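You operate a simulated robot arm through the tools that you are given. There is no shell and no other tool. Be economical: measure what you need, move in short steps, check, and stop when the job is done.

You run a simulated robot arm. Do the job below in one go: nothing can be reset, and whatever is moved stays where it is left.

Task
Put the grey pad and the needle valve that says "12" from the top of the steel table in the blue tray.

Only the result counts: the job must be done as asked and must still hold three seconds after the hand-in. Knocking over, shifting, dropping, spilling or breaking anything else fails it.

Robot
A 7-joint arm with a two-finger parallel gripper, fixed in place. Base frame: the origin is at the foot of the arm, x ahead of it, y to its left, z up; the work surface is at about z = 0. Lengths are in mm, angles in degrees, forces in N, time in s.
With the tool pointing down near the work surface it reaches from about 240 to 620 mm from the base axis. Its first joint turns from -66.0 to 66.0 degrees. Payload 2.6 kg.
Tool frame: the origin (TCP) lies between the finger pads and is the grasp point; the fingertips stand 30 mm ahead of it; z points along the fingers, y is the line along which they close. Largest opening 94 mm; finger width 28, thickness 10; the body of the gripper, 50 by 96 mm, starts 55 mm behind the TCP.
Orientation is that of the tool frame in the base frame, as a unit quaternion [w, x, y, z]. With the fingers straight down and closing along the base's y, the tool's x points along the base's -x, its y along +y and its z along -z.

Tools
- The arm moves only by the tool step_arm. Its argument "deltas" is one flat list of numbers, 7 for each row, row after row: the turn, a rotation vector about the tool's x, y, z in units of 8 degrees (1.0 is 8 degrees), then the shift along the tool's x, y, z in units of 20 mm (1.0 is 20 mm), then the finger opening in mm, from 0 to 94. In form: [rx, ry, rz, x, y, z, hand, rx, ry, rz, x, y, z, hand, ...]. A call has 1 to 10 rows; each row shifts and turns the commanded pose from where the row before left it, along the tool's axes as they then stand. A call with a number of a shift or a turn outside -1 to 1 is refused whole. Each row takes 0.2 s and may step no farther than 50 mm and 8.6 degrees from the row before; otherwise, or with a gripper value out of range, the whole call is refused. Where a pose cannot be reached the arm comes as near as it can. A force on the tool above 40 N (or 10 N above the force at the start of the call, whichever is more), or a blocked arm, ends the call early, and 0.2 s more pass. Each finger travels about 72 mm/s and halts on what it meets, pressing with about 36 N; the grip force reading is that of the motor and also rises with nothing between the fingers. The clock runs only during rows and for 0.2 s after the last one: add rows that do not move to give the fingers time. It gives the time, the measured TCP pose, the force on the tool (base axes), the opening and the grip force at its end, in the units of the frame above (readings bear some noise), and new pictures: "show" is both (left out), scene, wrist or none.
- Cameras (640 x 400 px; columns grow to the right, rows downward): "scene" is fixed at [8.7, 418.6, 559.7]; the picture's right is [-0.94, -0.34, 0.00], its down [-0.21, 0.57, -0.80] and it looks along [0.27, -0.75, -0.61] (base axes); focal length 262 px, centre (320, 200). "wrist" rides on the gripper at [76, 14, -102] in the tool frame; the picture's right is [-0.18, 0.98, 0.00], its down [-0.75, -0.14, -0.64] and it looks along [-0.63, -0.12, 0.77] (tool axes); focal length 243 px, centre (320, 200). There is no depth. A picture from a camera that has moved, and an enlarged one, comes with that camera's place and axes in the base frame and with its lens.
- close_up(camera, box): a new picture of the part [left, top, right, bottom] of that camera's present view, enlarged. The clock stands still meanwhile.
- finish_job(): hands the job in; it is judged then, once.

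Work in short steps. Places have to be worked out from the pictures, the camera data and where the tool is seen: move nearer, look again, correct. Check each grasp and each placing, and mend what went wrong. You have 90 turns and 170 pictures in all, those below and enlarged ones among them. Open the gripper and draw the arm clear of the work before you hand the job in, unless the task says otherwise; then end with one line.

The tools are called after "Request:" as a command line: name --argument value ..., lists and objects as JSON in quotes. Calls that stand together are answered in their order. step_arm: Moves the arm, as the interface text tells. Its arguments: {"type":"object","properties":{"deltas":{"type":"array"},"show":{"type":"string","enum":["both","scene","wrist","none"]}},"required":["deltas"]} The other tools are called the same way: close_up (camera, box) takes an enlarged picture of a part of a camera's view; finish_job () hands the job in.

At the start:

```text
time_s: 0.0
position: [419.0, -169.1, 264.4]
ee_rot: [0.0, -0.001, 1.0, 0.0]
force: [-0.3, 0.1, 0.7]
grip_width: 94.4
finger_force: 0.0
```

scene: 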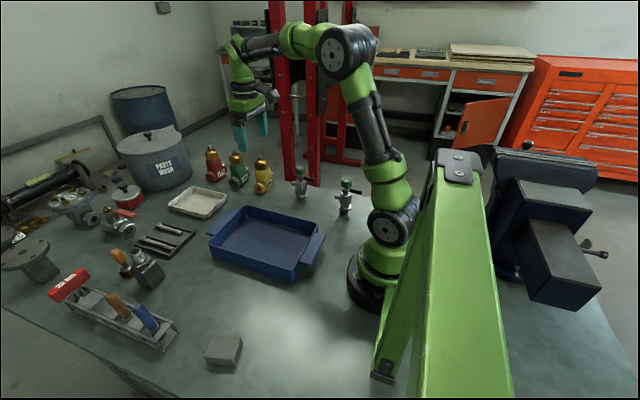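
wrist: 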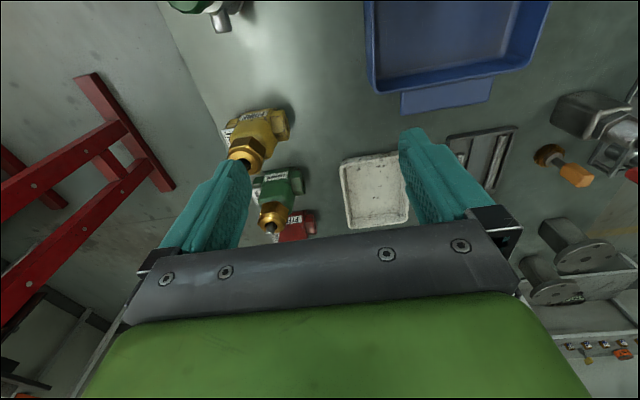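

I'll enlarge the scene to find the labels on the valves and the grey pad.

Request:
close_up --camera "scene" --box '[190, 130, 370, 230]'

Request:
close_up --camera "scene" --box '[40, 160, 260, 380]'

Request:
close_up --camera "wrist" --box '[160, 0, 340, 250]'

```text
3.56 times, centred on (280, 180) of scene
camera zoom: at [8.7, 418.6, 559.7], right [-0.94, -0.34, 0.0], down [-0.21, 0.57, -0.8], along [0.27, -0.75, -0.61], focal length 932 px, centre (462, 271)
```

zoom: 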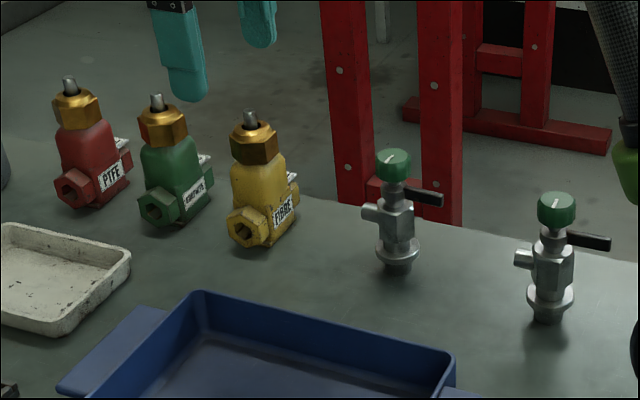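

```text
1.82 times, centred on (150, 270) of scene
camera zoom: at [8.7, 418.6, 559.7], right [-0.94, -0.34, 0.0], down [-0.21, 0.57, -0.8], along [0.27, -0.75, -0.61], focal length 477 px, centre (629, 73)
```

zoom: 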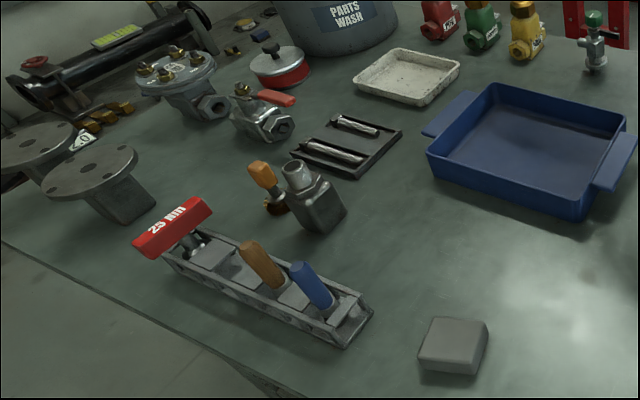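

```text
1.60 times, centred on (250, 125) of wrist
camera zoom: at [343.0, -153.0, 367.7], right [0.18, 0.98, 0.0], down [0.75, -0.14, 0.64], along [0.63, -0.12, -0.77], focal length 388 px, centre (432, 320)
```

zoom: 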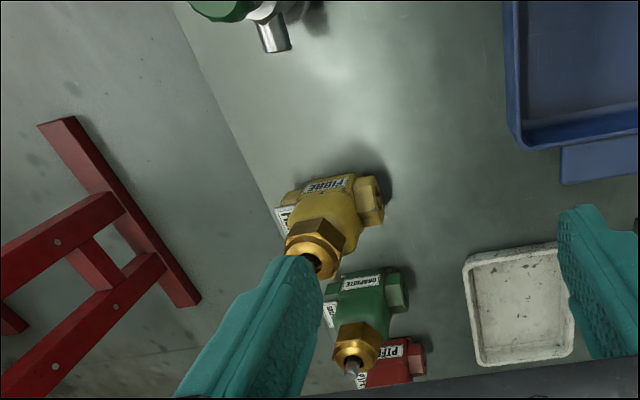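

The coloured valves carry material labels and possibly second tags; the silver ones may have numbers hidden. I move back in x (away from the fixtures, still high) to look at the silver valves with the wrist camera.

Request:
step_arm --deltas '[0, 0, 0, 1, 0, -1, 94, 0, 0, 0, 1, 0, -1, 94, 0, 0, 0, 1, 0, -1, 94, 0, 0, 0, 1, 0, 0, 94, 0, 0, 0, 1, 0, 0, 94, 0, 0, 0, 1, 0, 0, 94, 0, 0, 0, 1, 0, 0, 94]'

```text
time_s: 1.6
position: [278.6, -168.6, 323.8]
ee_rot: [0.0, 0.0, 1.0, 0.0]
force: [0.1, 0.4, -0.1]
grip_width: 94.2
finger_force: 0.0
camera wrist: at [202.2, -152.8, 427.9], right [0.18, 0.98, 0.0], down [0.75, -0.14, 0.64], along [0.63, -0.12, -0.77], focal length 243 px, centre (320, 200)
```

scene: 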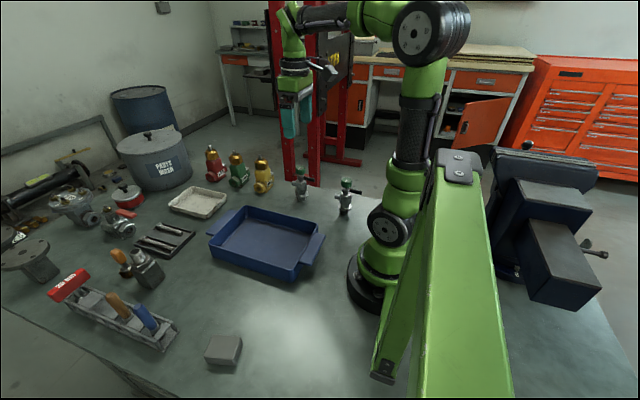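
wrist: 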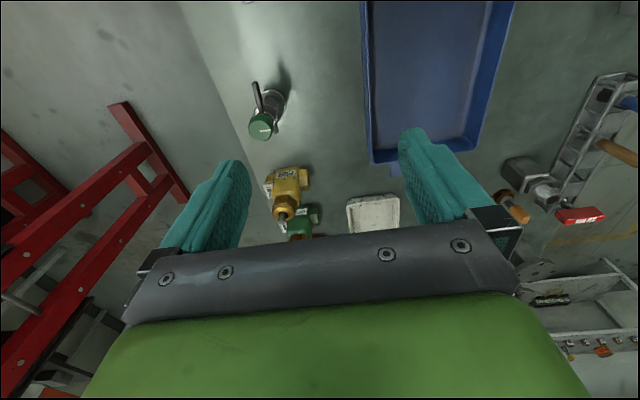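

Request:
close_up --camera "wrist" --box '[220, 60, 340, 240]'

```text
2.22 times, centred on (280, 150) of wrist
camera zoom: at [202.2, -152.8, 427.9], right [0.18, 0.98, 0.0], down [0.75, -0.14, 0.64], along [0.63, -0.12, -0.77], focal length 539 px, centre (409, 311)
```

zoom: 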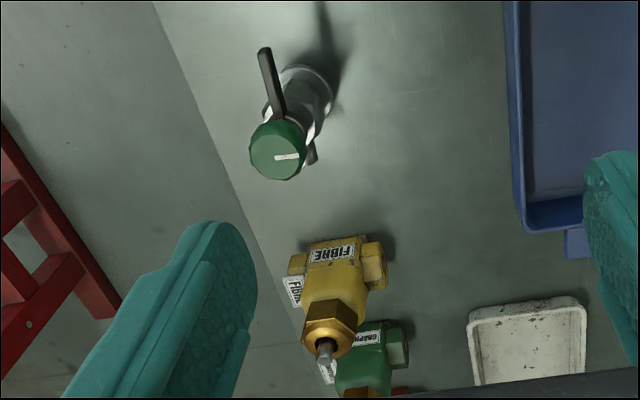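

Labels on the coloured ones are material names, so the silver green-knobbed pair are the needle valves. Their tags must face another way; I rotate the tool 90° so the camera looks from the -y side.

Request:
step_arm --deltas '[0, 0, -1, 0, -0.5, 0, 94, 0, 0, -1, 0, -0.5, 0, 94, 0, 0, -1, 0, -0.5, 0, 94, 0, 0, -1, 0, -0.5, 0, 94, 0, 0, -1, 0, 0, 0, 94, 0, 0, -1, 0, 0, 0, 94, 0, 0, -1, 0, 0, 0, 94, 0, 0, -1, 0, 0, 0, 94, 0, 0, -1, 0, 0, 0, 94, 0, 0, -1, 0, 0, 0, 94]'

```text
time_s: 3.8
position: [287.1, -206.2, 324.0]
ee_rot: [-0.001, -0.644, 0.765, 0.0]
force: [0.4, 0.7, 0.2]
grip_width: 93.8
finger_force: 0.1
camera wrist: at [260.1, -278.7, 427.9], right [-0.94, 0.35, 0.0], down [0.27, 0.72, 0.64], along [0.22, 0.6, -0.77], focal length 243 px, centre (320, 200)
```

scene: 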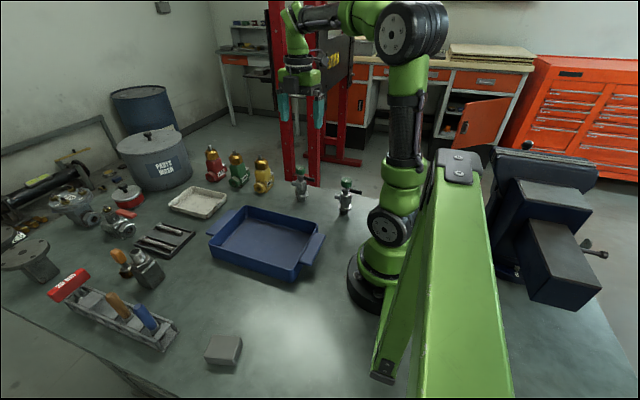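
wrist: 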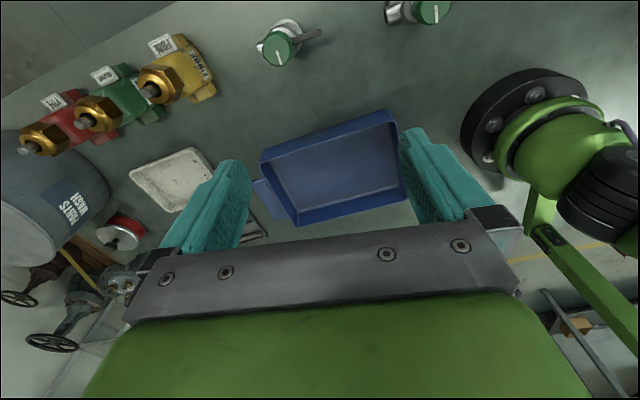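

The view works; I draw back (-y) and a bit lower to see the valves' outer sides.

Request:
step_arm --deltas '[0, 0, 0, 1, 0, 0, 94, 0, 0, 0, 1, 0, 0, 94, 0, 0, 0, 1, 0, 0, 94, 0, 0, 0, 1, 0, 0, 94, 0, 0, 0, 1, 0, 0, 94, 0, 0, 0, 1, 0, 1, 94, 0, 0, 0, 1, 0, 1, 94, 0, 0, 0, 0, 0, 1, 94]' --show "wrist"

Request:
close_up --camera "wrist" --box '[240, 0, 480, 150]'

```text
time_s: 5.6
position: [263.2, -345.4, 262.7]
ee_rot: [0.0, -0.642, 0.767, 0.0]
force: [0.7, -0.3, 0.2]
grip_width: 94.1
finger_force: 0.0
camera wrist: at [235.4, -417.0, 366.9], right [-0.94, 0.35, 0.0], down [0.27, 0.72, 0.64], along [0.23, 0.6, -0.77], focal length 243 px, centre (320, 200)
```

wrist: 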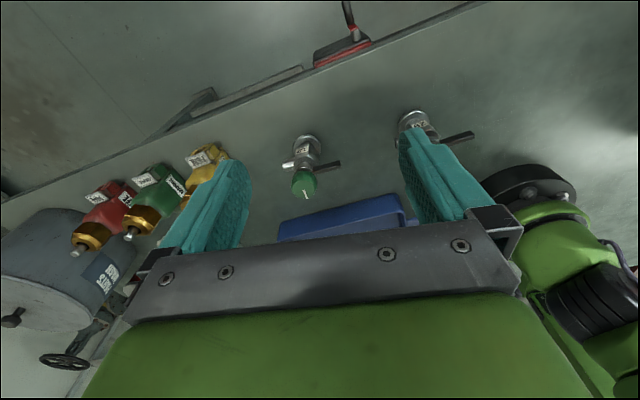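

```text
2.67 times, centred on (360, 75) of wrist
camera zoom: at [235.4, -417.0, 366.9], right [-0.94, 0.35, 0.0], down [0.27, 0.72, 0.64], along [0.23, 0.6, -0.77], focal length 647 px, centre (213, 533)
```

zoom: 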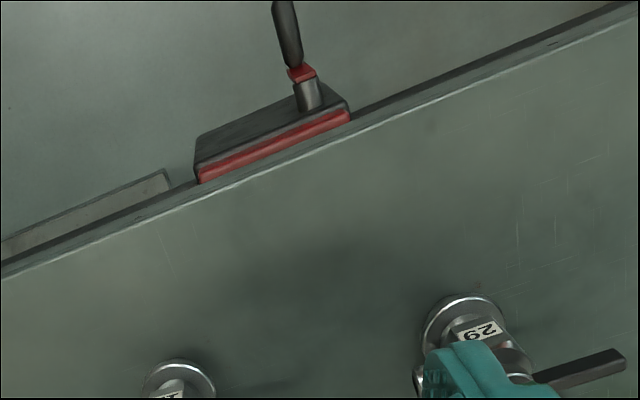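

Labels visible: the right one seems "29" (or similar). Zoom on each.

Request:
close_up --camera "wrist" --box '[275, 125, 345, 205]'

Request:
close_up --camera "wrist" --box '[385, 95, 485, 165]'

```text
5.00 times, centred on (310, 165) of wrist
camera zoom: at [235.4, -417.0, 366.9], right [-0.94, 0.35, 0.0], down [0.27, 0.72, 0.64], along [0.23, 0.6, -0.77], focal length 1213 px, centre (370, 375)
```

zoom: 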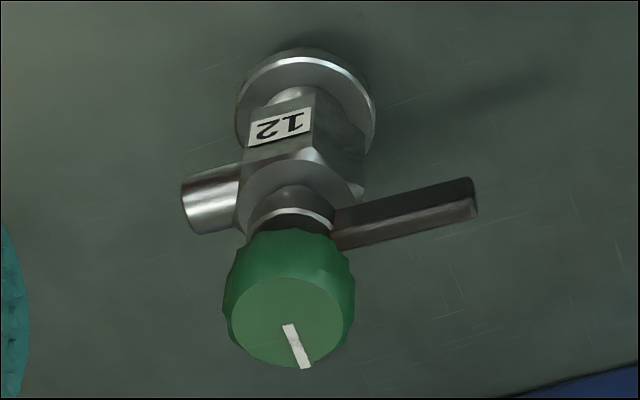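

```text
5.71 times, centred on (435, 130) of wrist
camera zoom: at [235.4, -417.0, 366.9], right [-0.94, 0.35, 0.0], down [0.27, 0.72, 0.64], along [0.23, 0.6, -0.77], focal length 1386 px, centre (-337, 600)
```

zoom: 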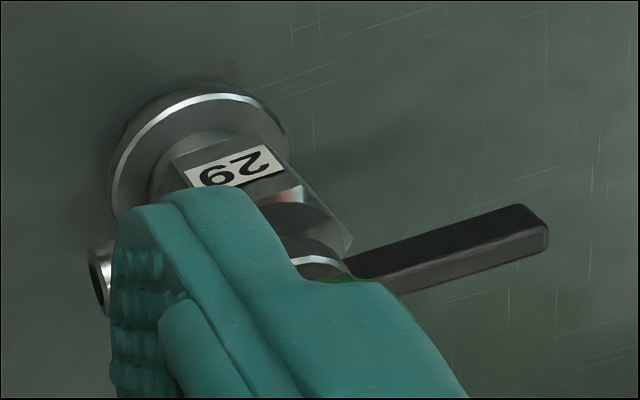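

Valve "12" is the silver one near (316,-240), "29" is the other. I rotate the tool back to yaw 0 and then go above it.

Request:
step_arm --deltas '[0, 0, 1, 0, 0, 0, 94, 0, 0, 1, 0, 0, 0, 94, 0, 0, 1, 0, 0, 0, 94, 0, 0, 1, 0, 0, 0, 94, 0, 0, 1, 0, 0, 0, 94, 0, 0, 1, 0, 0, 0, 94, 0, 0, 1, 0, 0, 0, 94, 0, 0, 1, 0, 0, 0, 94, 0, 0, 1, 0, 0, 0, 94, 0, 0, 1, 0, 0, 0, 94]' --show "none"

Request:
step_arm --deltas '[0, 0, 0, -0.5, 1, 0, 94, 0, 0, 0, -0.5, 1, 0, 94, 0, 0, 0, -0.5, 1, 0, 94, 0, 0, 0, -0.5, 1, 0, 94, 0, 0, 0, -0.5, 1, 0, 94, 0, 0, 0, 0, 0.2, 0, 94]'

```text
time_s: 7.8
position: [263.3, -345.5, 263.7]
ee_rot: [0.0, 0.002, 1.0, 0.001]
force: [1.2, 0.8, -0.3]
grip_width: 93.9
finger_force: 0.0
```

```text
time_s: 9.2
position: [313.5, -239.5, 263.1]
ee_rot: [-0.001, 0.0, 1.0, 0.0]
force: [0.3, -0.1, 1.1]
grip_width: 94.0
finger_force: 0.0
camera wrist: at [237.0, -225.2, 367.1], right [0.18, 0.98, 0.0], down [0.75, -0.14, 0.64], along [0.63, -0.12, -0.77], focal length 243 px, centre (320, 200)
```

scene: 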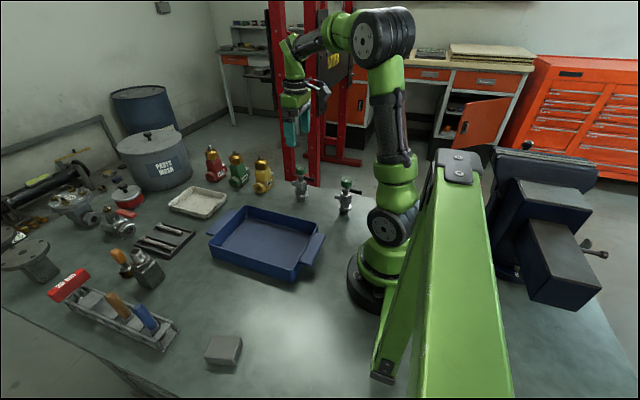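
wrist: 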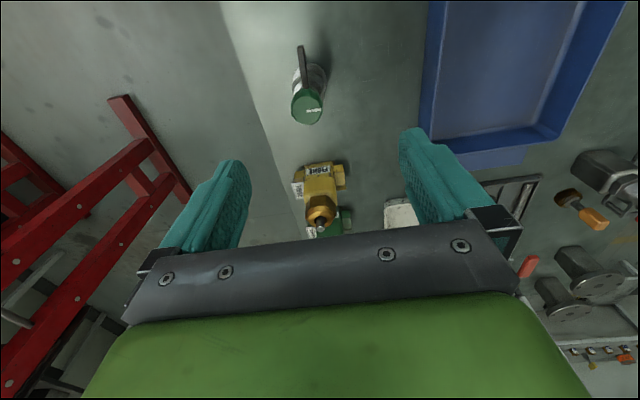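

Knob seen slightly off-axis; I judge the valve at (321,-252). I correct and descend partway with a check.

Request:
step_arm --deltas '[0, 0, 0, -0.375, -0.62, 0, 94, 0, 0, 0, 0, 0, 1, 94, 0, 0, 0, 0, 0, 1, 94, 0, 0, 0, 0, 0, 1, 94, 0, 0, 0, 0, 0, 1, 94, 0, 0, 0, 0, 0, 0.5, 94]'

Request:
close_up --camera "scene" --box '[250, 120, 370, 220]'

```text
time_s: 10.6
position: [321.2, -254.6, 174.6]
ee_rot: [0.0, 0.0, 1.0, 0.0]
force: [-0.7, -0.9, -0.2]
grip_width: 93.8
finger_force: 0.1
camera wrist: at [244.2, -238.0, 277.9], right [0.19, 0.98, 0.0], down [0.75, -0.14, 0.64], along [0.63, -0.12, -0.77], focal length 243 px, centre (320, 200)
```

scene: 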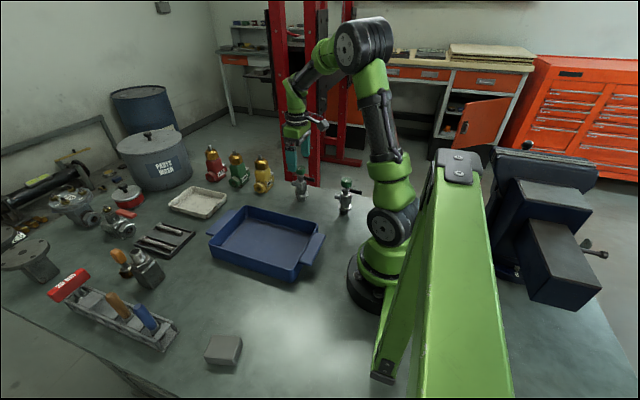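
wrist: 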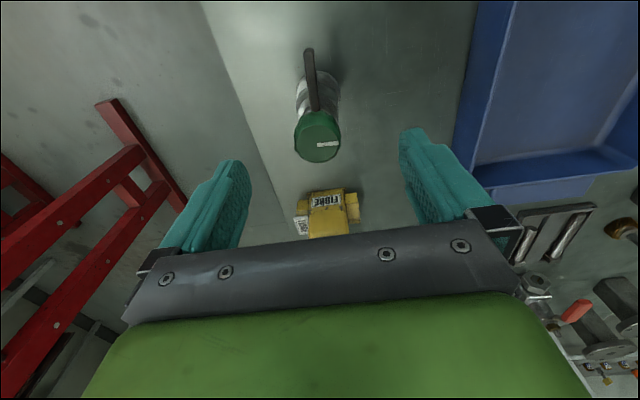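

```text
4.00 times, centred on (310, 170) of scene
camera zoom: at [8.7, 418.6, 559.7], right [-0.94, -0.34, 0.0], down [-0.21, 0.57, -0.8], along [0.27, -0.75, -0.61], focal length 1049 px, centre (360, 320)
```

zoom: 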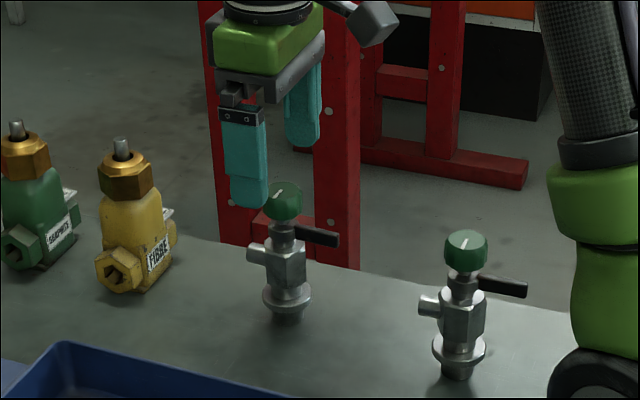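

Fit of both views gives knob top about z≈128 and the valve axis at about (320,-253): tool is centred. I descend to z≈82 so fingertips straddle the body.

Request:
step_arm --deltas '[0, 0, 0, 0, 0, 1, 94, 0, 0, 0, 0, 0, 1, 94, 0, 0, 0, 0, 0, 1, 94, 0, 0, 0, 0, 0, 1, 94, 0, 0, 0, 0, 0, 0.6, 94, 0, 0, 0, 0, 0, 0, 94]'

Request:
close_up --camera "scene" --box '[250, 120, 370, 220]'

```text
time_s: 12.0
position: [322.0, -252.8, 82.8]
ee_rot: [0.0, -0.001, 1.0, 0.0]
force: [1.0, 0.1, 0.7]
grip_width: 94.2
finger_force: 0.1
camera wrist: at [244.7, -237.4, 186.2], right [0.18, 0.98, 0.0], down [0.75, -0.14, 0.64], along [0.63, -0.12, -0.77], focal length 243 px, centre (320, 200)
```

scene: 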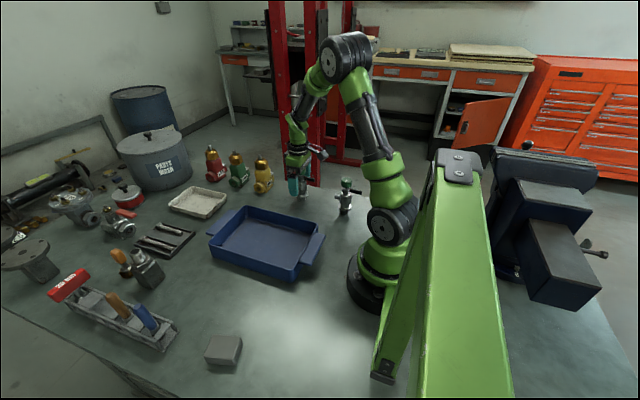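
wrist: 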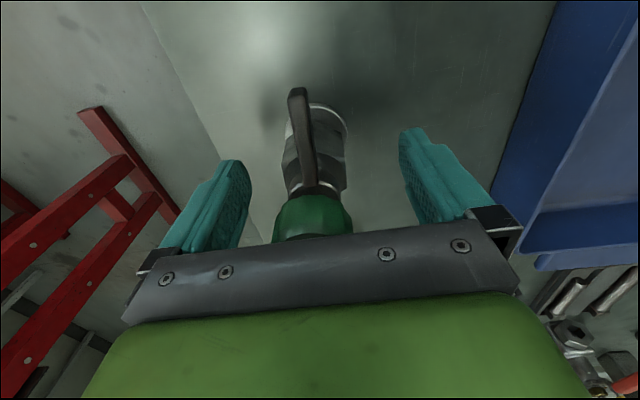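

```text
4.00 times, centred on (310, 170) of scene
camera zoom: at [8.7, 418.6, 559.7], right [-0.94, -0.34, 0.0], down [-0.21, 0.57, -0.8], along [0.27, -0.75, -0.61], focal length 1049 px, centre (360, 320)
```

zoom: 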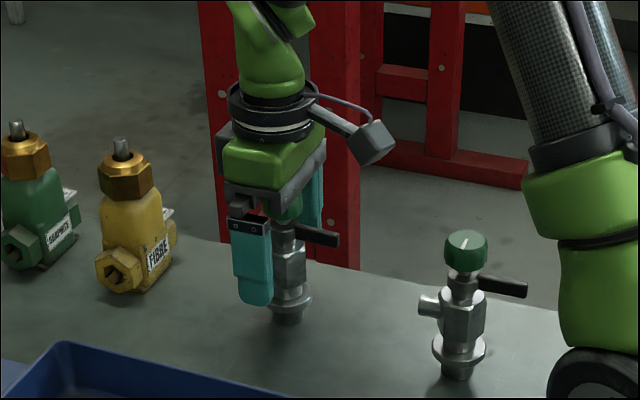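

Fingers straddle the valve body nicely. Closing.

Request:
step_arm --deltas '[0, 0, 0, 0, 0, 0, 5, 0, 0, 0, 0, 0, 0, 5, 0, 0, 0, 0, 0, 0, 5, 0, 0, 0, 0, 0, 0, 5, 0, 0, 0, 0, 0, 0, 5]'

```text
time_s: 13.2
position: [321.3, -253.4, 83.4]
ee_rot: [0.0, 0.0, 1.0, 0.0]
force: [-0.9, -2.0, 1.7]
grip_width: 33.4
finger_force: 36.4
camera wrist: at [244.7, -237.6, 186.5], right [0.18, 0.98, 0.0], down [0.75, -0.14, 0.64], along [0.63, -0.12, -0.77], focal length 243 px, centre (320, 200)
```

scene: 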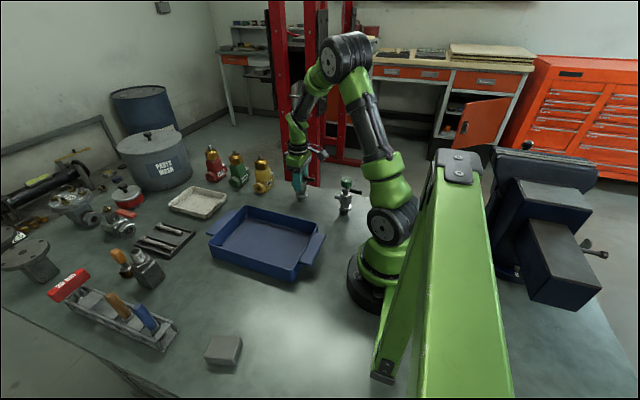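
wrist: 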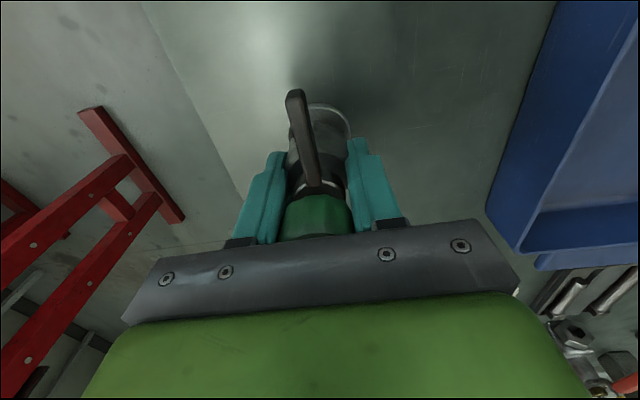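

Firm grip (33 mm). Lift 100 mm and check it hangs.

Request:
step_arm --deltas '[0, 0, 0, 0, 0, -0.5, 5, 0, 0, 0, 0, 0, -1, 5, 0, 0, 0, 0, 0, -1, 5, 0, 0, 0, 0, 0, -1, 5, 0, 0, 0, 0, 0, -1, 5, 0, 0, 0, 0, 0, -0.5, 5]'

```text
time_s: 14.6
position: [321.2, -252.7, 182.3]
ee_rot: [0.0, -0.001, 1.0, 0.0]
force: [0.1, 0.2, -4.0]
grip_width: 33.4
finger_force: 36.0
camera wrist: at [244.6, -237.6, 285.9], right [0.18, 0.98, 0.0], down [0.75, -0.14, 0.64], along [0.63, -0.12, -0.77], focal length 243 px, centre (320, 200)
```

scene: 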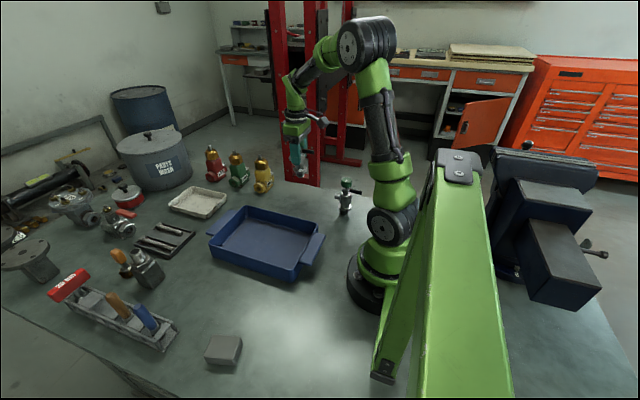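
wrist: 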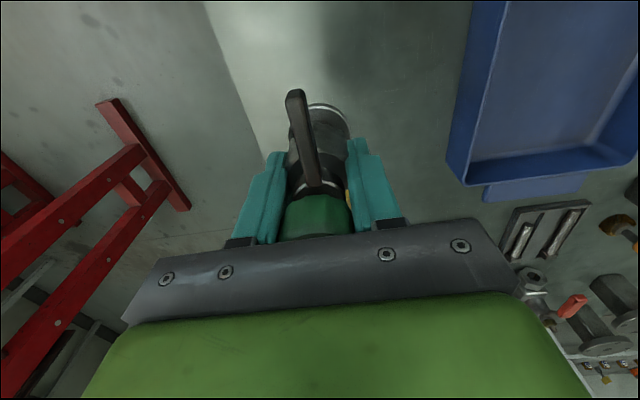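

Valve held. Tray interior is roughly x 215–430, y -85..50; I carry the valve to about (370,-15).

Request:
step_arm --deltas '[0, 0, 0, -0.2, 1, 0, 5, 0, 0, 0, -0.2, 1, 0, 5, 0, 0, 0, -0.2, 1, 0, 5, 0, 0, 0, -0.2, 1, 0, 5, 0, 0, 0, -0.2, 1, 0, 5, 0, 0, 0, -0.2, 1, 0, 5, 0, 0, 0, -0.2, 1, 0, 5, 0, 0, 0, -0.2, 1, 0, 5, 0, 0, 0, -0.2, 1, 0, 5, 0, 0, 0, -0.2, 1, 0, 5]' --show "none"

Request:
step_arm --deltas '[0, 0, 0, -0.2, 1, 0, 5, 0, 0, 0, -0.2, 0.9, 0, 5, 0, 0, 0, 0, 0, 1, 5, 0, 0, 0, 0, 0, 0, 5]'

```text
time_s: 16.8
position: [361.3, -51.3, 182.3]
ee_rot: [0.0, 0.0, 1.0, 0.0]
force: [-0.6, -0.7, -3.7]
grip_width: 33.7
finger_force: 36.1
```

```text
time_s: 17.8
position: [368.7, -14.6, 162.5]
ee_rot: [0.0, 0.0, 1.0, -0.001]
force: [0.2, 0.5, -3.6]
grip_width: 33.4
finger_force: 35.7
camera wrist: at [292.6, 0.7, 265.6], right [0.18, 0.98, 0.0], down [0.75, -0.14, 0.64], along [0.63, -0.12, -0.77], focal length 243 px, centre (320, 200)
```

scene: 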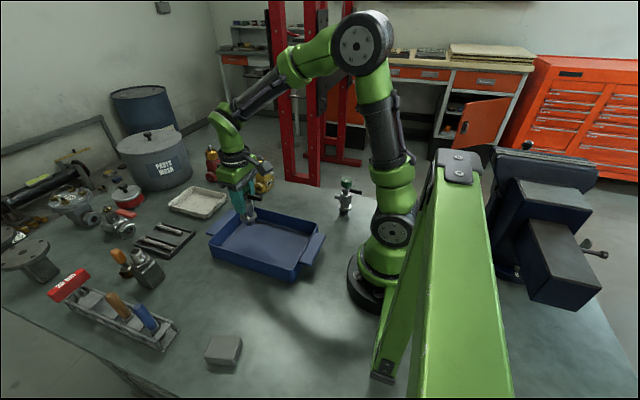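
wrist: 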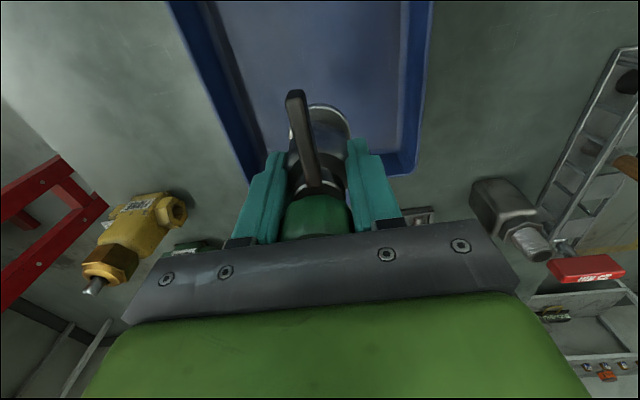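

Valve is well inside the tray outline. Lower with a slow last stretch.

Request:
step_arm --deltas '[0, 0, 0, 0, 0, 1, 5, 0, 0, 0, 0, 0, 1, 5, 0, 0, 0, 0, 0, 0.7, 5, 0, 0, 0, 0, 0, 0.4, 5, 0, 0, 0, 0, 0, 0.2, 5, 0, 0, 0, 0, 0, 0, 5]'

Request:
close_up --camera "scene" --box '[190, 160, 340, 290]'

```text
time_s: 19.2
position: [369.6, -15.5, 96.1]
ee_rot: [-0.001, 0.001, 1.0, 0.0]
force: [0.1, -0.3, -4.1]
grip_width: 33.4
finger_force: 35.7
camera wrist: at [292.5, 0.1, 199.6], right [0.19, 0.98, 0.0], down [0.75, -0.14, 0.64], along [0.63, -0.12, -0.77], focal length 243 px, centre (320, 200)
```

scene: 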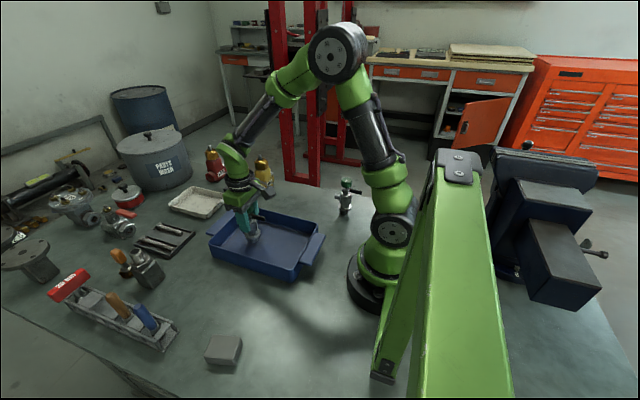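
wrist: 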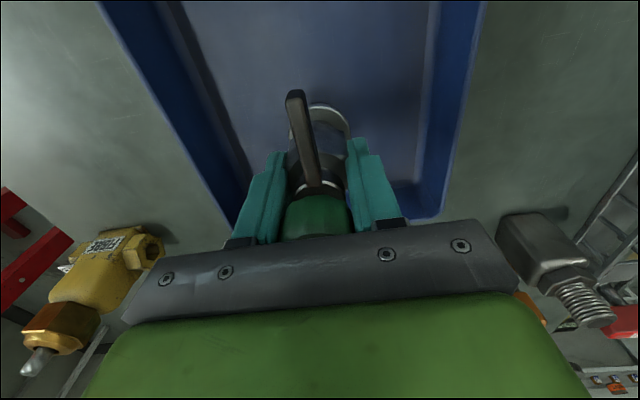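

```text
3.08 times, centred on (265, 225) of scene
camera zoom: at [8.8, 418.6, 559.7], right [-0.94, -0.34, 0.0], down [-0.21, 0.57, -0.8], along [0.27, -0.75, -0.61], focal length 807 px, centre (489, 123)
```

zoom: 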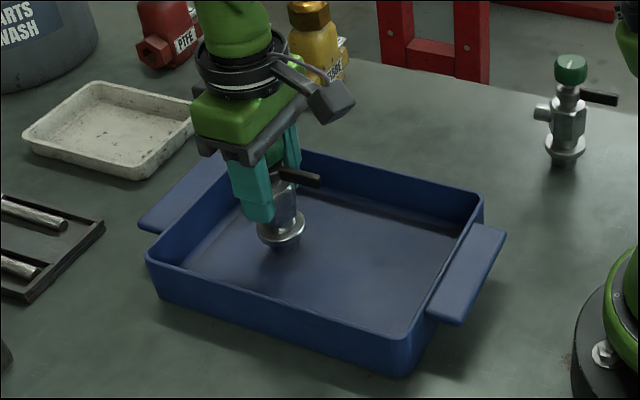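

Not yet on the floor (force still about -4 N, weight). Lower in 2 mm steps until contact shows.

Request:
step_arm --deltas '[0, 0, 0, 0, 0, 0.12, 5, 0, 0, 0, 0, 0, 0.12, 5, 0, 0, 0, 0, 0, 0, 5]' --show "none"

```text
time_s: 20.0
position: [368.0, -14.3, 91.2]
ee_rot: [0.0, 0.002, 1.0, 0.0]
force: [0.3, -0.6, -3.4]
grip_width: 33.7
finger_force: 36.4
```

Request:
step_arm --deltas '[0, 0, 0, 0, 0, 0.1, 5, 0, 0, 0, 0, 0, 0, 5]' --show "none"

```text
time_s: 20.6
position: [368.7, -15.3, 88.2]
ee_rot: [0.0, 0.0, 1.0, 0.0]
force: [-0.3, 0.4, -3.2]
grip_width: 33.6
finger_force: 35.8
```

Still hanging; another 2 mm.

Request:
step_arm --deltas '[0, 0, 0, 0, 0, 0.1, 5, 0, 0, 0, 0, 0, 0, 5]' --show "none"

```text
time_s: 21.2
position: [369.6, -15.6, 88.5]
ee_rot: [0.0, 0.001, 1.0, 0.0]
force: [-4.5, -0.4, 9.8]
grip_width: 33.7
finger_force: 35.7
```

Contact (force +10 N). Release by opening to 70.

Request:
step_arm --deltas '[0, 0, 0, 0, 0, -0.05, 40, 0, 0, 0, 0, 0, 0, 55, 0, 0, 0, 0, 0, 0, 70, 0, 0, 0, 0, 0, 0, 70]'

Request:
close_up --camera "scene" --box '[190, 160, 340, 290]'

```text
time_s: 22.2
position: [369.8, -16.1, 88.6]
ee_rot: [0.0, 0.0, 1.0, 0.0]
force: [-0.2, -1.4, -0.1]
grip_width: 70.1
finger_force: 0.1
camera wrist: at [292.6, -0.1, 192.2], right [0.18, 0.98, 0.0], down [0.75, -0.14, 0.64], along [0.63, -0.12, -0.77], focal length 243 px, centre (320, 200)
```

scene: 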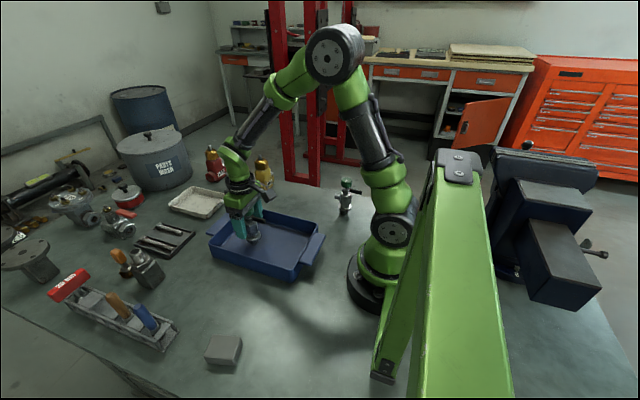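
wrist: 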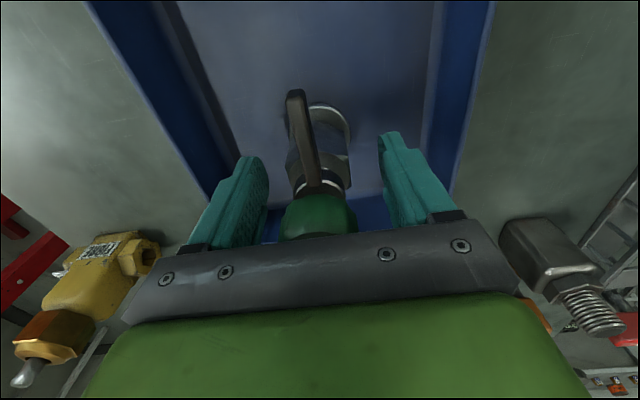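

```text
3.08 times, centred on (265, 225) of scene
camera zoom: at [8.7, 418.6, 559.7], right [-0.94, -0.34, 0.0], down [-0.21, 0.57, -0.8], along [0.27, -0.75, -0.61], focal length 807 px, centre (489, 123)
```

zoom: 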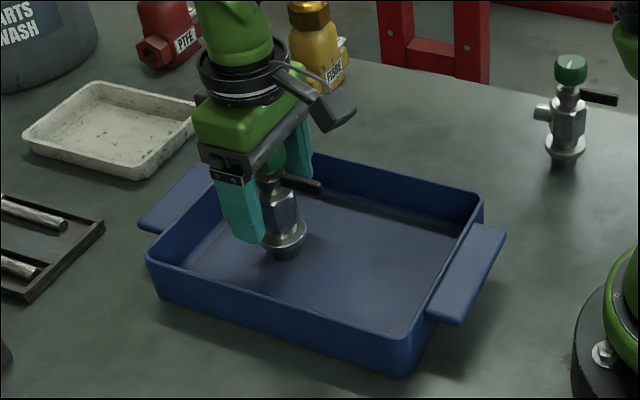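

The valve stands upright in the tray. Withdraw straight up.

Request:
step_arm --deltas '[0, 0, 0, 0, 0, -0.5, 70, 0, 0, 0, 0, 0, -1, 70, 0, 0, 0, 0, 0, -1, 70, 0, 0, 0, 0, 0, -1, 94, 0, 0, 0, 0, 0, -1, 94, 0, 0, 0, 0, 0, -1, 94, 0, 0, 0, 0, 0, -1, 94, 0, 0, 0, 1, 1, 0, 94, 0, 0, 0, 1, 1, 0, 94, 0, 0, 0, 1, 1, 0, 94]' --show "none"

Request:
step_arm --deltas '[0, 0, 0, 0.8, 1, 0, 94, 0, 0, 0, 0.7, 1, 0, 94, 0, 0, 0, 0.7, 1, 0, 94, 0, 0, 0, 0.7, 1, 0, 94, 0, 0, 0, 0, 1, 0, 94, 0, 0, 0, 0, 1, 0, 94, 0, 0, 0, 0, 1, 0, 94, 0, 0, 0, 0, 1, 0, 94, 0, 0, 0, 0, 1, 0, 94, 0, 0, 0, 0, 1, 0, 94]'

```text
time_s: 24.4
position: [308.4, 44.6, 217.8]
ee_rot: [0.0, 0.002, 1.0, 0.0]
force: [0.0, 0.9, -0.1]
grip_width: 94.1
finger_force: 0.0
```

```text
time_s: 26.6
position: [250.8, 245.2, 219.3]
ee_rot: [0.0, 0.001, 1.0, -0.001]
force: [-0.2, 0.3, -0.6]
grip_width: 94.1
finger_force: 0.0
camera wrist: at [174.4, 260.5, 321.9], right [0.19, 0.98, 0.0], down [0.75, -0.14, 0.64], along [0.63, -0.12, -0.77], focal length 243 px, centre (320, 200)
```

scene: 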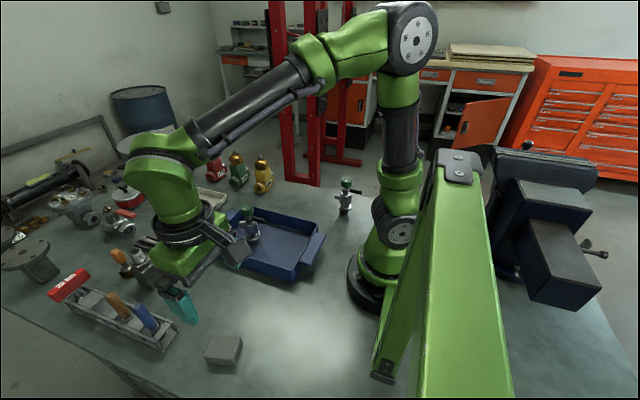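
wrist: 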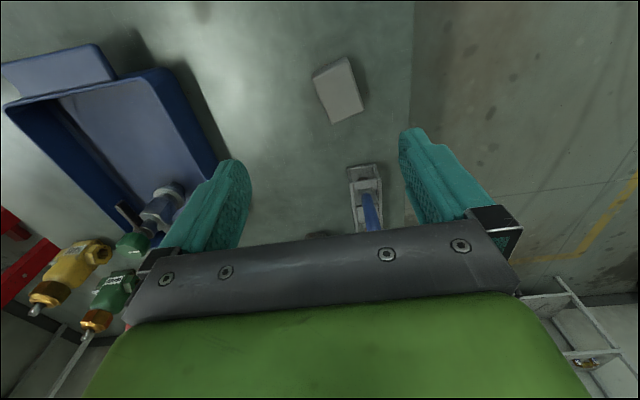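

Pad is at about (262,266). Enlarge to get its orientation and size.

Request:
close_up --camera "wrist" --box '[298, 40, 378, 140]'

Request:
close_up --camera "scene" --box '[160, 300, 280, 390]'

```text
4.00 times, centred on (338, 90) of wrist
camera zoom: at [174.4, 260.5, 321.9], right [0.19, 0.98, 0.0], down [0.75, -0.14, 0.64], along [0.63, -0.12, -0.77], focal length 970 px, centre (248, 640)
```

zoom: 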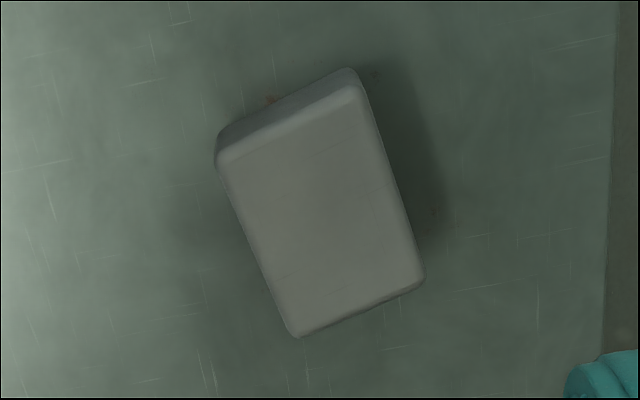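

```text
4.44 times, centred on (220, 345) of scene
camera zoom: at [8.7, 418.6, 559.7], right [-0.94, -0.34, 0.0], down [-0.21, 0.57, -0.8], along [0.27, -0.75, -0.61], focal length 1165 px, centre (764, -444)
```

zoom: 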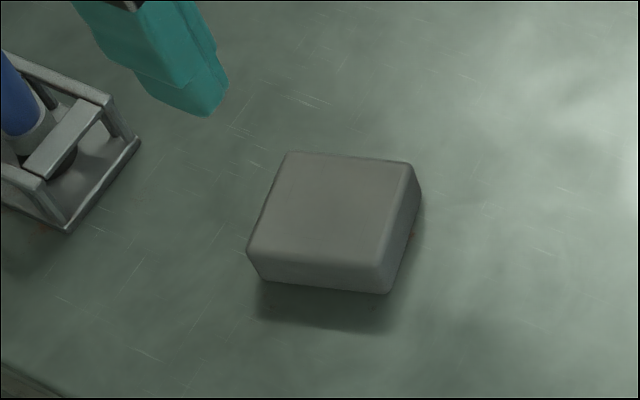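

Pad top fits a 57×42 mm block centred (267,266), long axis turned ≈13°. I shift there, yaw -13° about tool z, and go partway down.

Request:
step_arm --deltas '[0, 0, 0, -0.4, 0.52, 0, 94, 0, 0, 0, -0.4, 0.52, 0, 94, 0, 0, -0.82, 0, 0, 0, 94, 0, 0, -0.82, 0, 0, 0, 94, 0, 0, 0, 0, 0, 1, 94, 0, 0, 0, 0, 0, 1, 94, 0, 0, 0, 0, 0, 1, 94, 0, 0, 0, 0, 0, 1, 94, 0, 0, 0, 0, 0, 1, 94, 0, 0, 0, 0, 0, 0, 94]'

```text
time_s: 28.8
position: [267.4, 264.9, 119.3]
ee_rot: [0.0, -0.115, 0.993, 0.0]
force: [-0.3, -0.1, -0.9]
grip_width: 94.0
finger_force: 0.0
camera wrist: at [189.6, 263.2, 222.1], right [-0.04, 1.0, 0.0], down [0.77, 0.03, 0.64], along [0.64, 0.03, -0.77], focal length 243 px, centre (320, 200)
```

scene: 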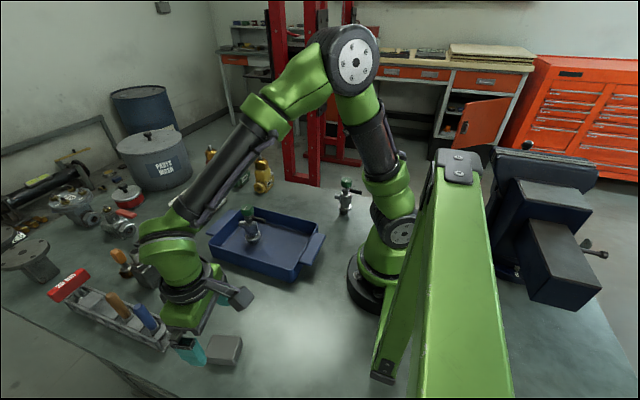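
wrist: 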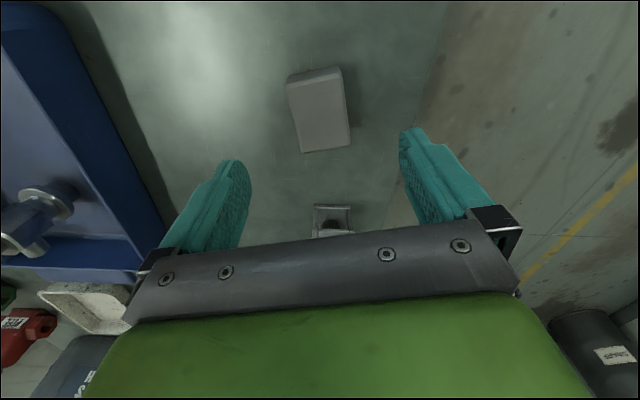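

Pad is centred between the fingers and aligned closely. Descend to z≈35.

Request:
step_arm --deltas '[0, 0, 0, 0, 0, 1, 94, 0, 0, 0, 0, 0, 1, 94, 0, 0, 0, 0, 0, 1, 94, 0, 0, 0, 0, 0, 0.8, 94, 0, 0, 0, 0, 0, 0.35, 94, 0, 0, 0, 0, 0, 0, 94]'

```text
time_s: 30.2
position: [267.3, 266.2, 34.8]
ee_rot: [0.0, -0.114, 0.993, 0.0]
force: [0.5, 0.6, -0.4]
grip_width: 93.9
finger_force: 0.0
camera wrist: at [189.4, 263.6, 139.0], right [-0.04, 1.0, 0.0], down [0.77, 0.03, 0.64], along [0.64, 0.03, -0.77], focal length 243 px, centre (320, 200)
```

scene: 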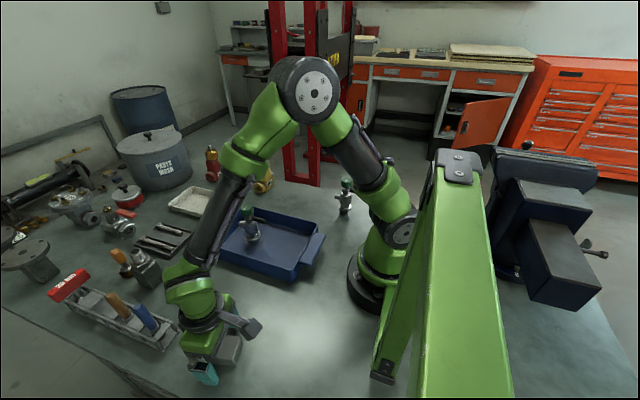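
wrist: 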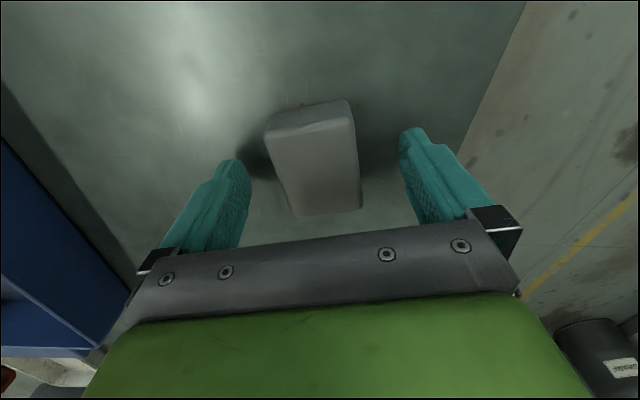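

Well placed; close on the pad and lift.

Request:
step_arm --deltas '[0, 0, 0, 0, 0, 0, 5, 0, 0, 0, 0, 0, 0, 5, 0, 0, 0, 0, 0, 0, 5, 0, 0, 0, 0, 0, 0, 5]' --show "none"

Request:
step_arm --deltas '[0, 0, 0, 0, 0, -0.5, 5, 0, 0, 0, 0, 0, -1, 5, 0, 0, 0, 0, 0, -1, 5, 0, 0, 0, 0, 0, -1, 5, 0, 0, 0, 0, 0, -1, 5, 0, 0, 0, 0, 0, -1, 5, 0, 0, 0, 0, 0, -1, 5]'

```text
time_s: 31.2
position: [268.5, 266.2, 35.5]
ee_rot: [0.0, -0.114, 0.993, 0.0]
force: [0.8, 0.2, 0.4]
grip_width: 43.8
finger_force: 36.2
```

```text
time_s: 32.8
position: [268.1, 266.7, 166.2]
ee_rot: [-0.001, -0.115, 0.993, -0.001]
force: [-0.2, 1.0, -0.4]
grip_width: 44.0
finger_force: 36.1
camera wrist: at [189.2, 264.2, 269.2], right [-0.04, 1.0, 0.0], down [0.77, 0.03, 0.64], along [0.64, 0.03, -0.77], focal length 243 px, centre (320, 200)
```

scene: 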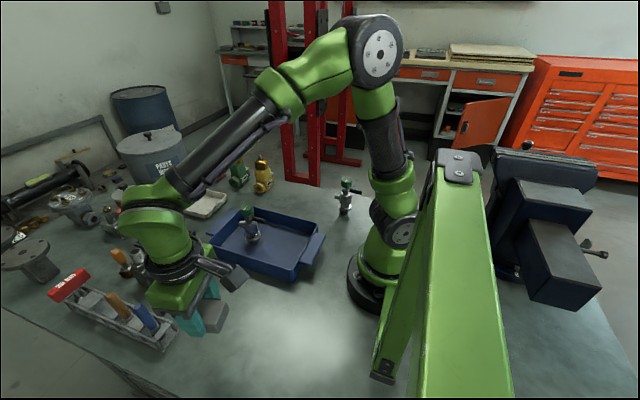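
wrist: 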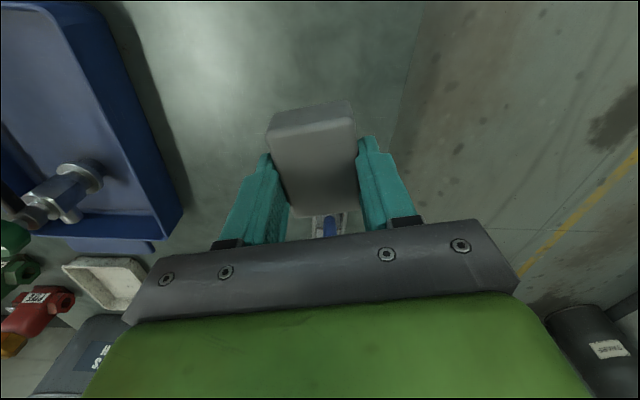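

Pad held. Rotate back to yaw 0 and carry it to the free (near) half of the tray, about (260,-15).

Request:
step_arm --deltas '[0, 0, 0.82, 0, 0, 0, 5, 0, 0, 0.82, 0, 0, 0, 5, 0, 0, 0, 0.4, -1, 0, 5, 0, 0, 0, 0, -1, 0, 5, 0, 0, 0, 0, -1, 0, 5, 0, 0, 0, 0, -1, 0, 5, 0, 0, 0, 0, -1, 0, 5, 0, 0, 0, 0, -1, 0, 5, 0, 0, 0, 0, -1, 0, 5, 0, 0, 0, 0, -1, 0, 5]' --show "none"

Request:
step_arm --deltas '[0, 0, 0, 0, -1, 0, 5, 0, 0, 0, 0, -1, 0, 5, 0, 0, 0, 0, -1, 0, 5, 0, 0, 0, 0, -1, 0, 5, 0, 0, 0, 0, -1, 0, 5, 0, 0, 0, 0, -1, 0, 5, 0, 0, 0, 0, 0, 0, 5]'

```text
time_s: 35.0
position: [259.0, 104.7, 165.1]
ee_rot: [-0.001, 0.0, 1.0, 0.001]
force: [0.3, -0.2, -0.2]
grip_width: 43.8
finger_force: 36.0
```

```text
time_s: 36.6
position: [258.5, -16.6, 165.8]
ee_rot: [0.0, 0.0, 1.0, 0.0]
force: [0.7, -0.1, -0.2]
grip_width: 44.2
finger_force: 36.5
camera wrist: at [182.0, 0.0, 269.3], right [0.18, 0.98, 0.0], down [0.75, -0.14, 0.64], along [0.63, -0.12, -0.77], focal length 243 px, centre (320, 200)
```

scene: 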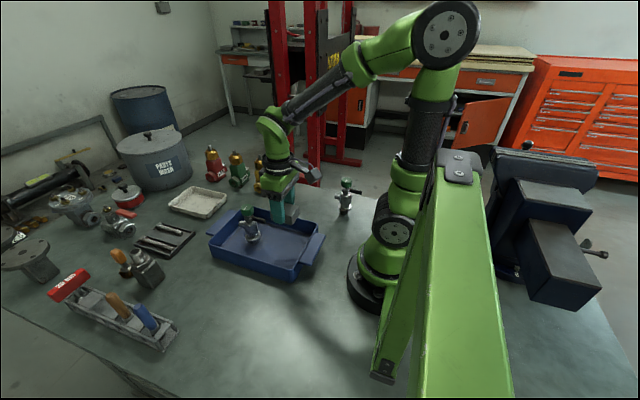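
wrist: 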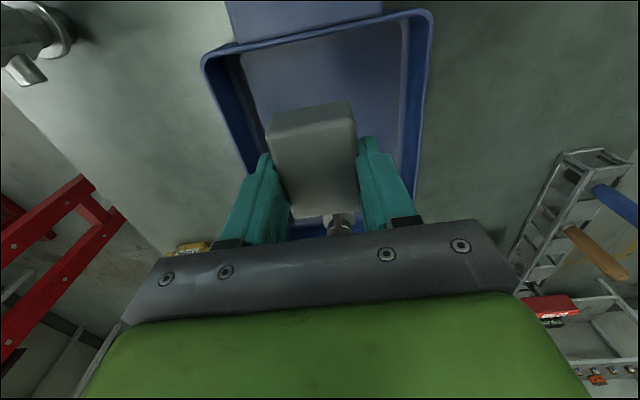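

Tray's near rim is at x≈204, so the pad (x 229–287) fits between it and the valve. Lower most of the way.

Request:
step_arm --deltas '[0, 0, 0, 0, 0, 1, 5, 0, 0, 0, 0, 0, 1, 5, 0, 0, 0, 0, 0, 1, 5, 0, 0, 0, 0, 0, 1, 5, 0, 0, 0, 0, 0, 0.8, 5, 0, 0, 0, 0, 0, 0, 5]'

Request:
close_up --camera "scene" --box '[190, 160, 340, 290]'

```text
time_s: 38.0
position: [259.4, -14.1, 69.1]
ee_rot: [0.0, 0.001, 1.0, 0.0]
force: [-1.0, -0.3, -0.2]
grip_width: 43.8
finger_force: 36.1
camera wrist: at [182.5, 1.3, 172.7], right [0.19, 0.98, 0.0], down [0.75, -0.14, 0.64], along [0.63, -0.12, -0.77], focal length 243 px, centre (320, 200)
```

scene: 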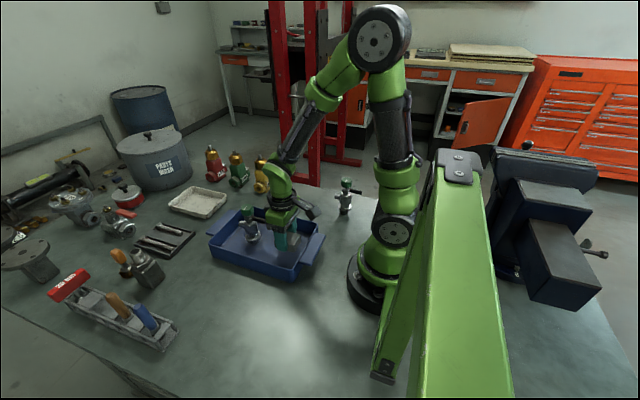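
wrist: 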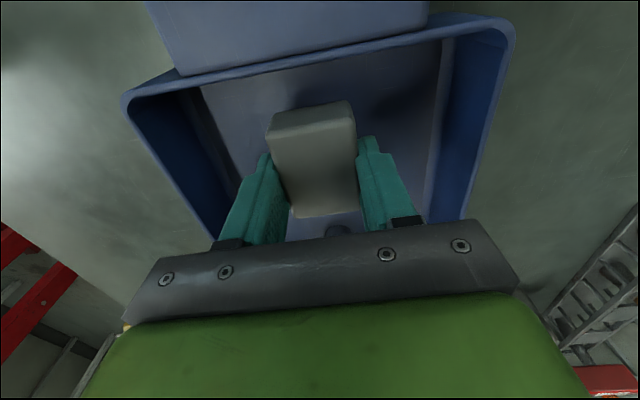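

```text
3.08 times, centred on (265, 225) of scene
camera zoom: at [8.7, 418.6, 559.7], right [-0.94, -0.34, 0.0], down [-0.21, 0.57, -0.8], along [0.27, -0.75, -0.61], focal length 807 px, centre (489, 123)
```

zoom: 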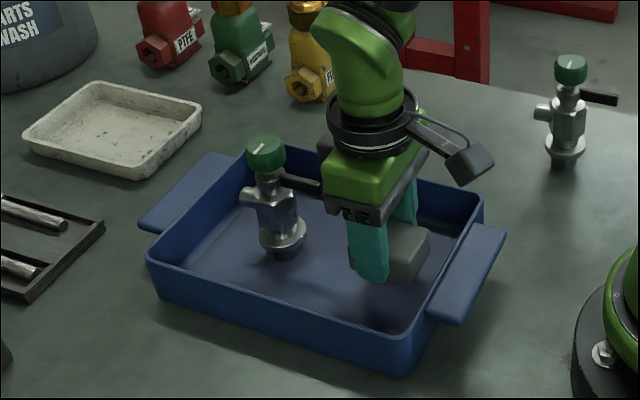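

Lever tip works out at x≈317, gripper front at ≈285: clear. Lower to about z 43 then feel for the floor.

Request:
step_arm --deltas '[0, 0, 0, 0, 0, 0.7, 5, 0, 0, 0, 0, 0, 0.4, 5, 0, 0, 0, 0, 0, 0.1, 5, 0, 0, 0, 0, 0, 0, 5]' --show "scene"

```text
time_s: 39.0
position: [258.6, -12.8, 45.4]
ee_rot: [0.0, 0.002, 1.0, 0.0]
force: [0.6, 0.9, -0.8]
grip_width: 44.1
finger_force: 36.3
```

scene: 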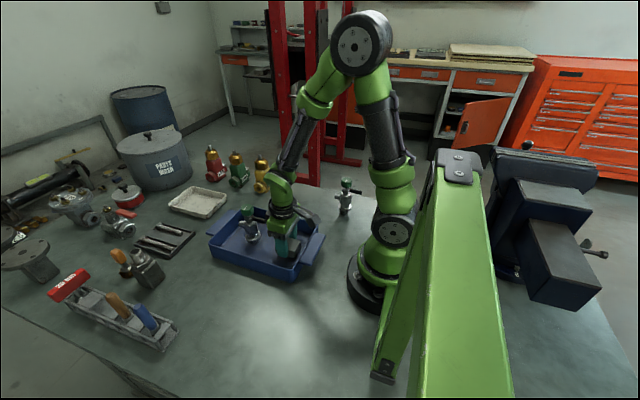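

Small steps to contact.

Request:
step_arm --deltas '[0, 0, 0, 0, 0, 0.1, 5, 0, 0, 0, 0, 0, 0.08, 5, 0, 0, 0, 0, 0, 0, 5]' --show "none"

```text
time_s: 39.8
position: [258.9, -14.7, 40.9]
ee_rot: [0.0, 0.001, 1.0, -0.001]
force: [0.3, -0.2, 0.4]
grip_width: 44.0
finger_force: 36.2
```

Request:
step_arm --deltas '[0, 0, 0, 0, 0, 0.08, 5, 0, 0, 0, 0, 0, 0, 5]' --show "none"

```text
time_s: 40.4
position: [258.5, -14.3, 41.0]
ee_rot: [0.0, 0.002, 1.0, 0.0]
force: [-0.8, 0.6, 8.0]
grip_width: 43.9
finger_force: 35.9
```

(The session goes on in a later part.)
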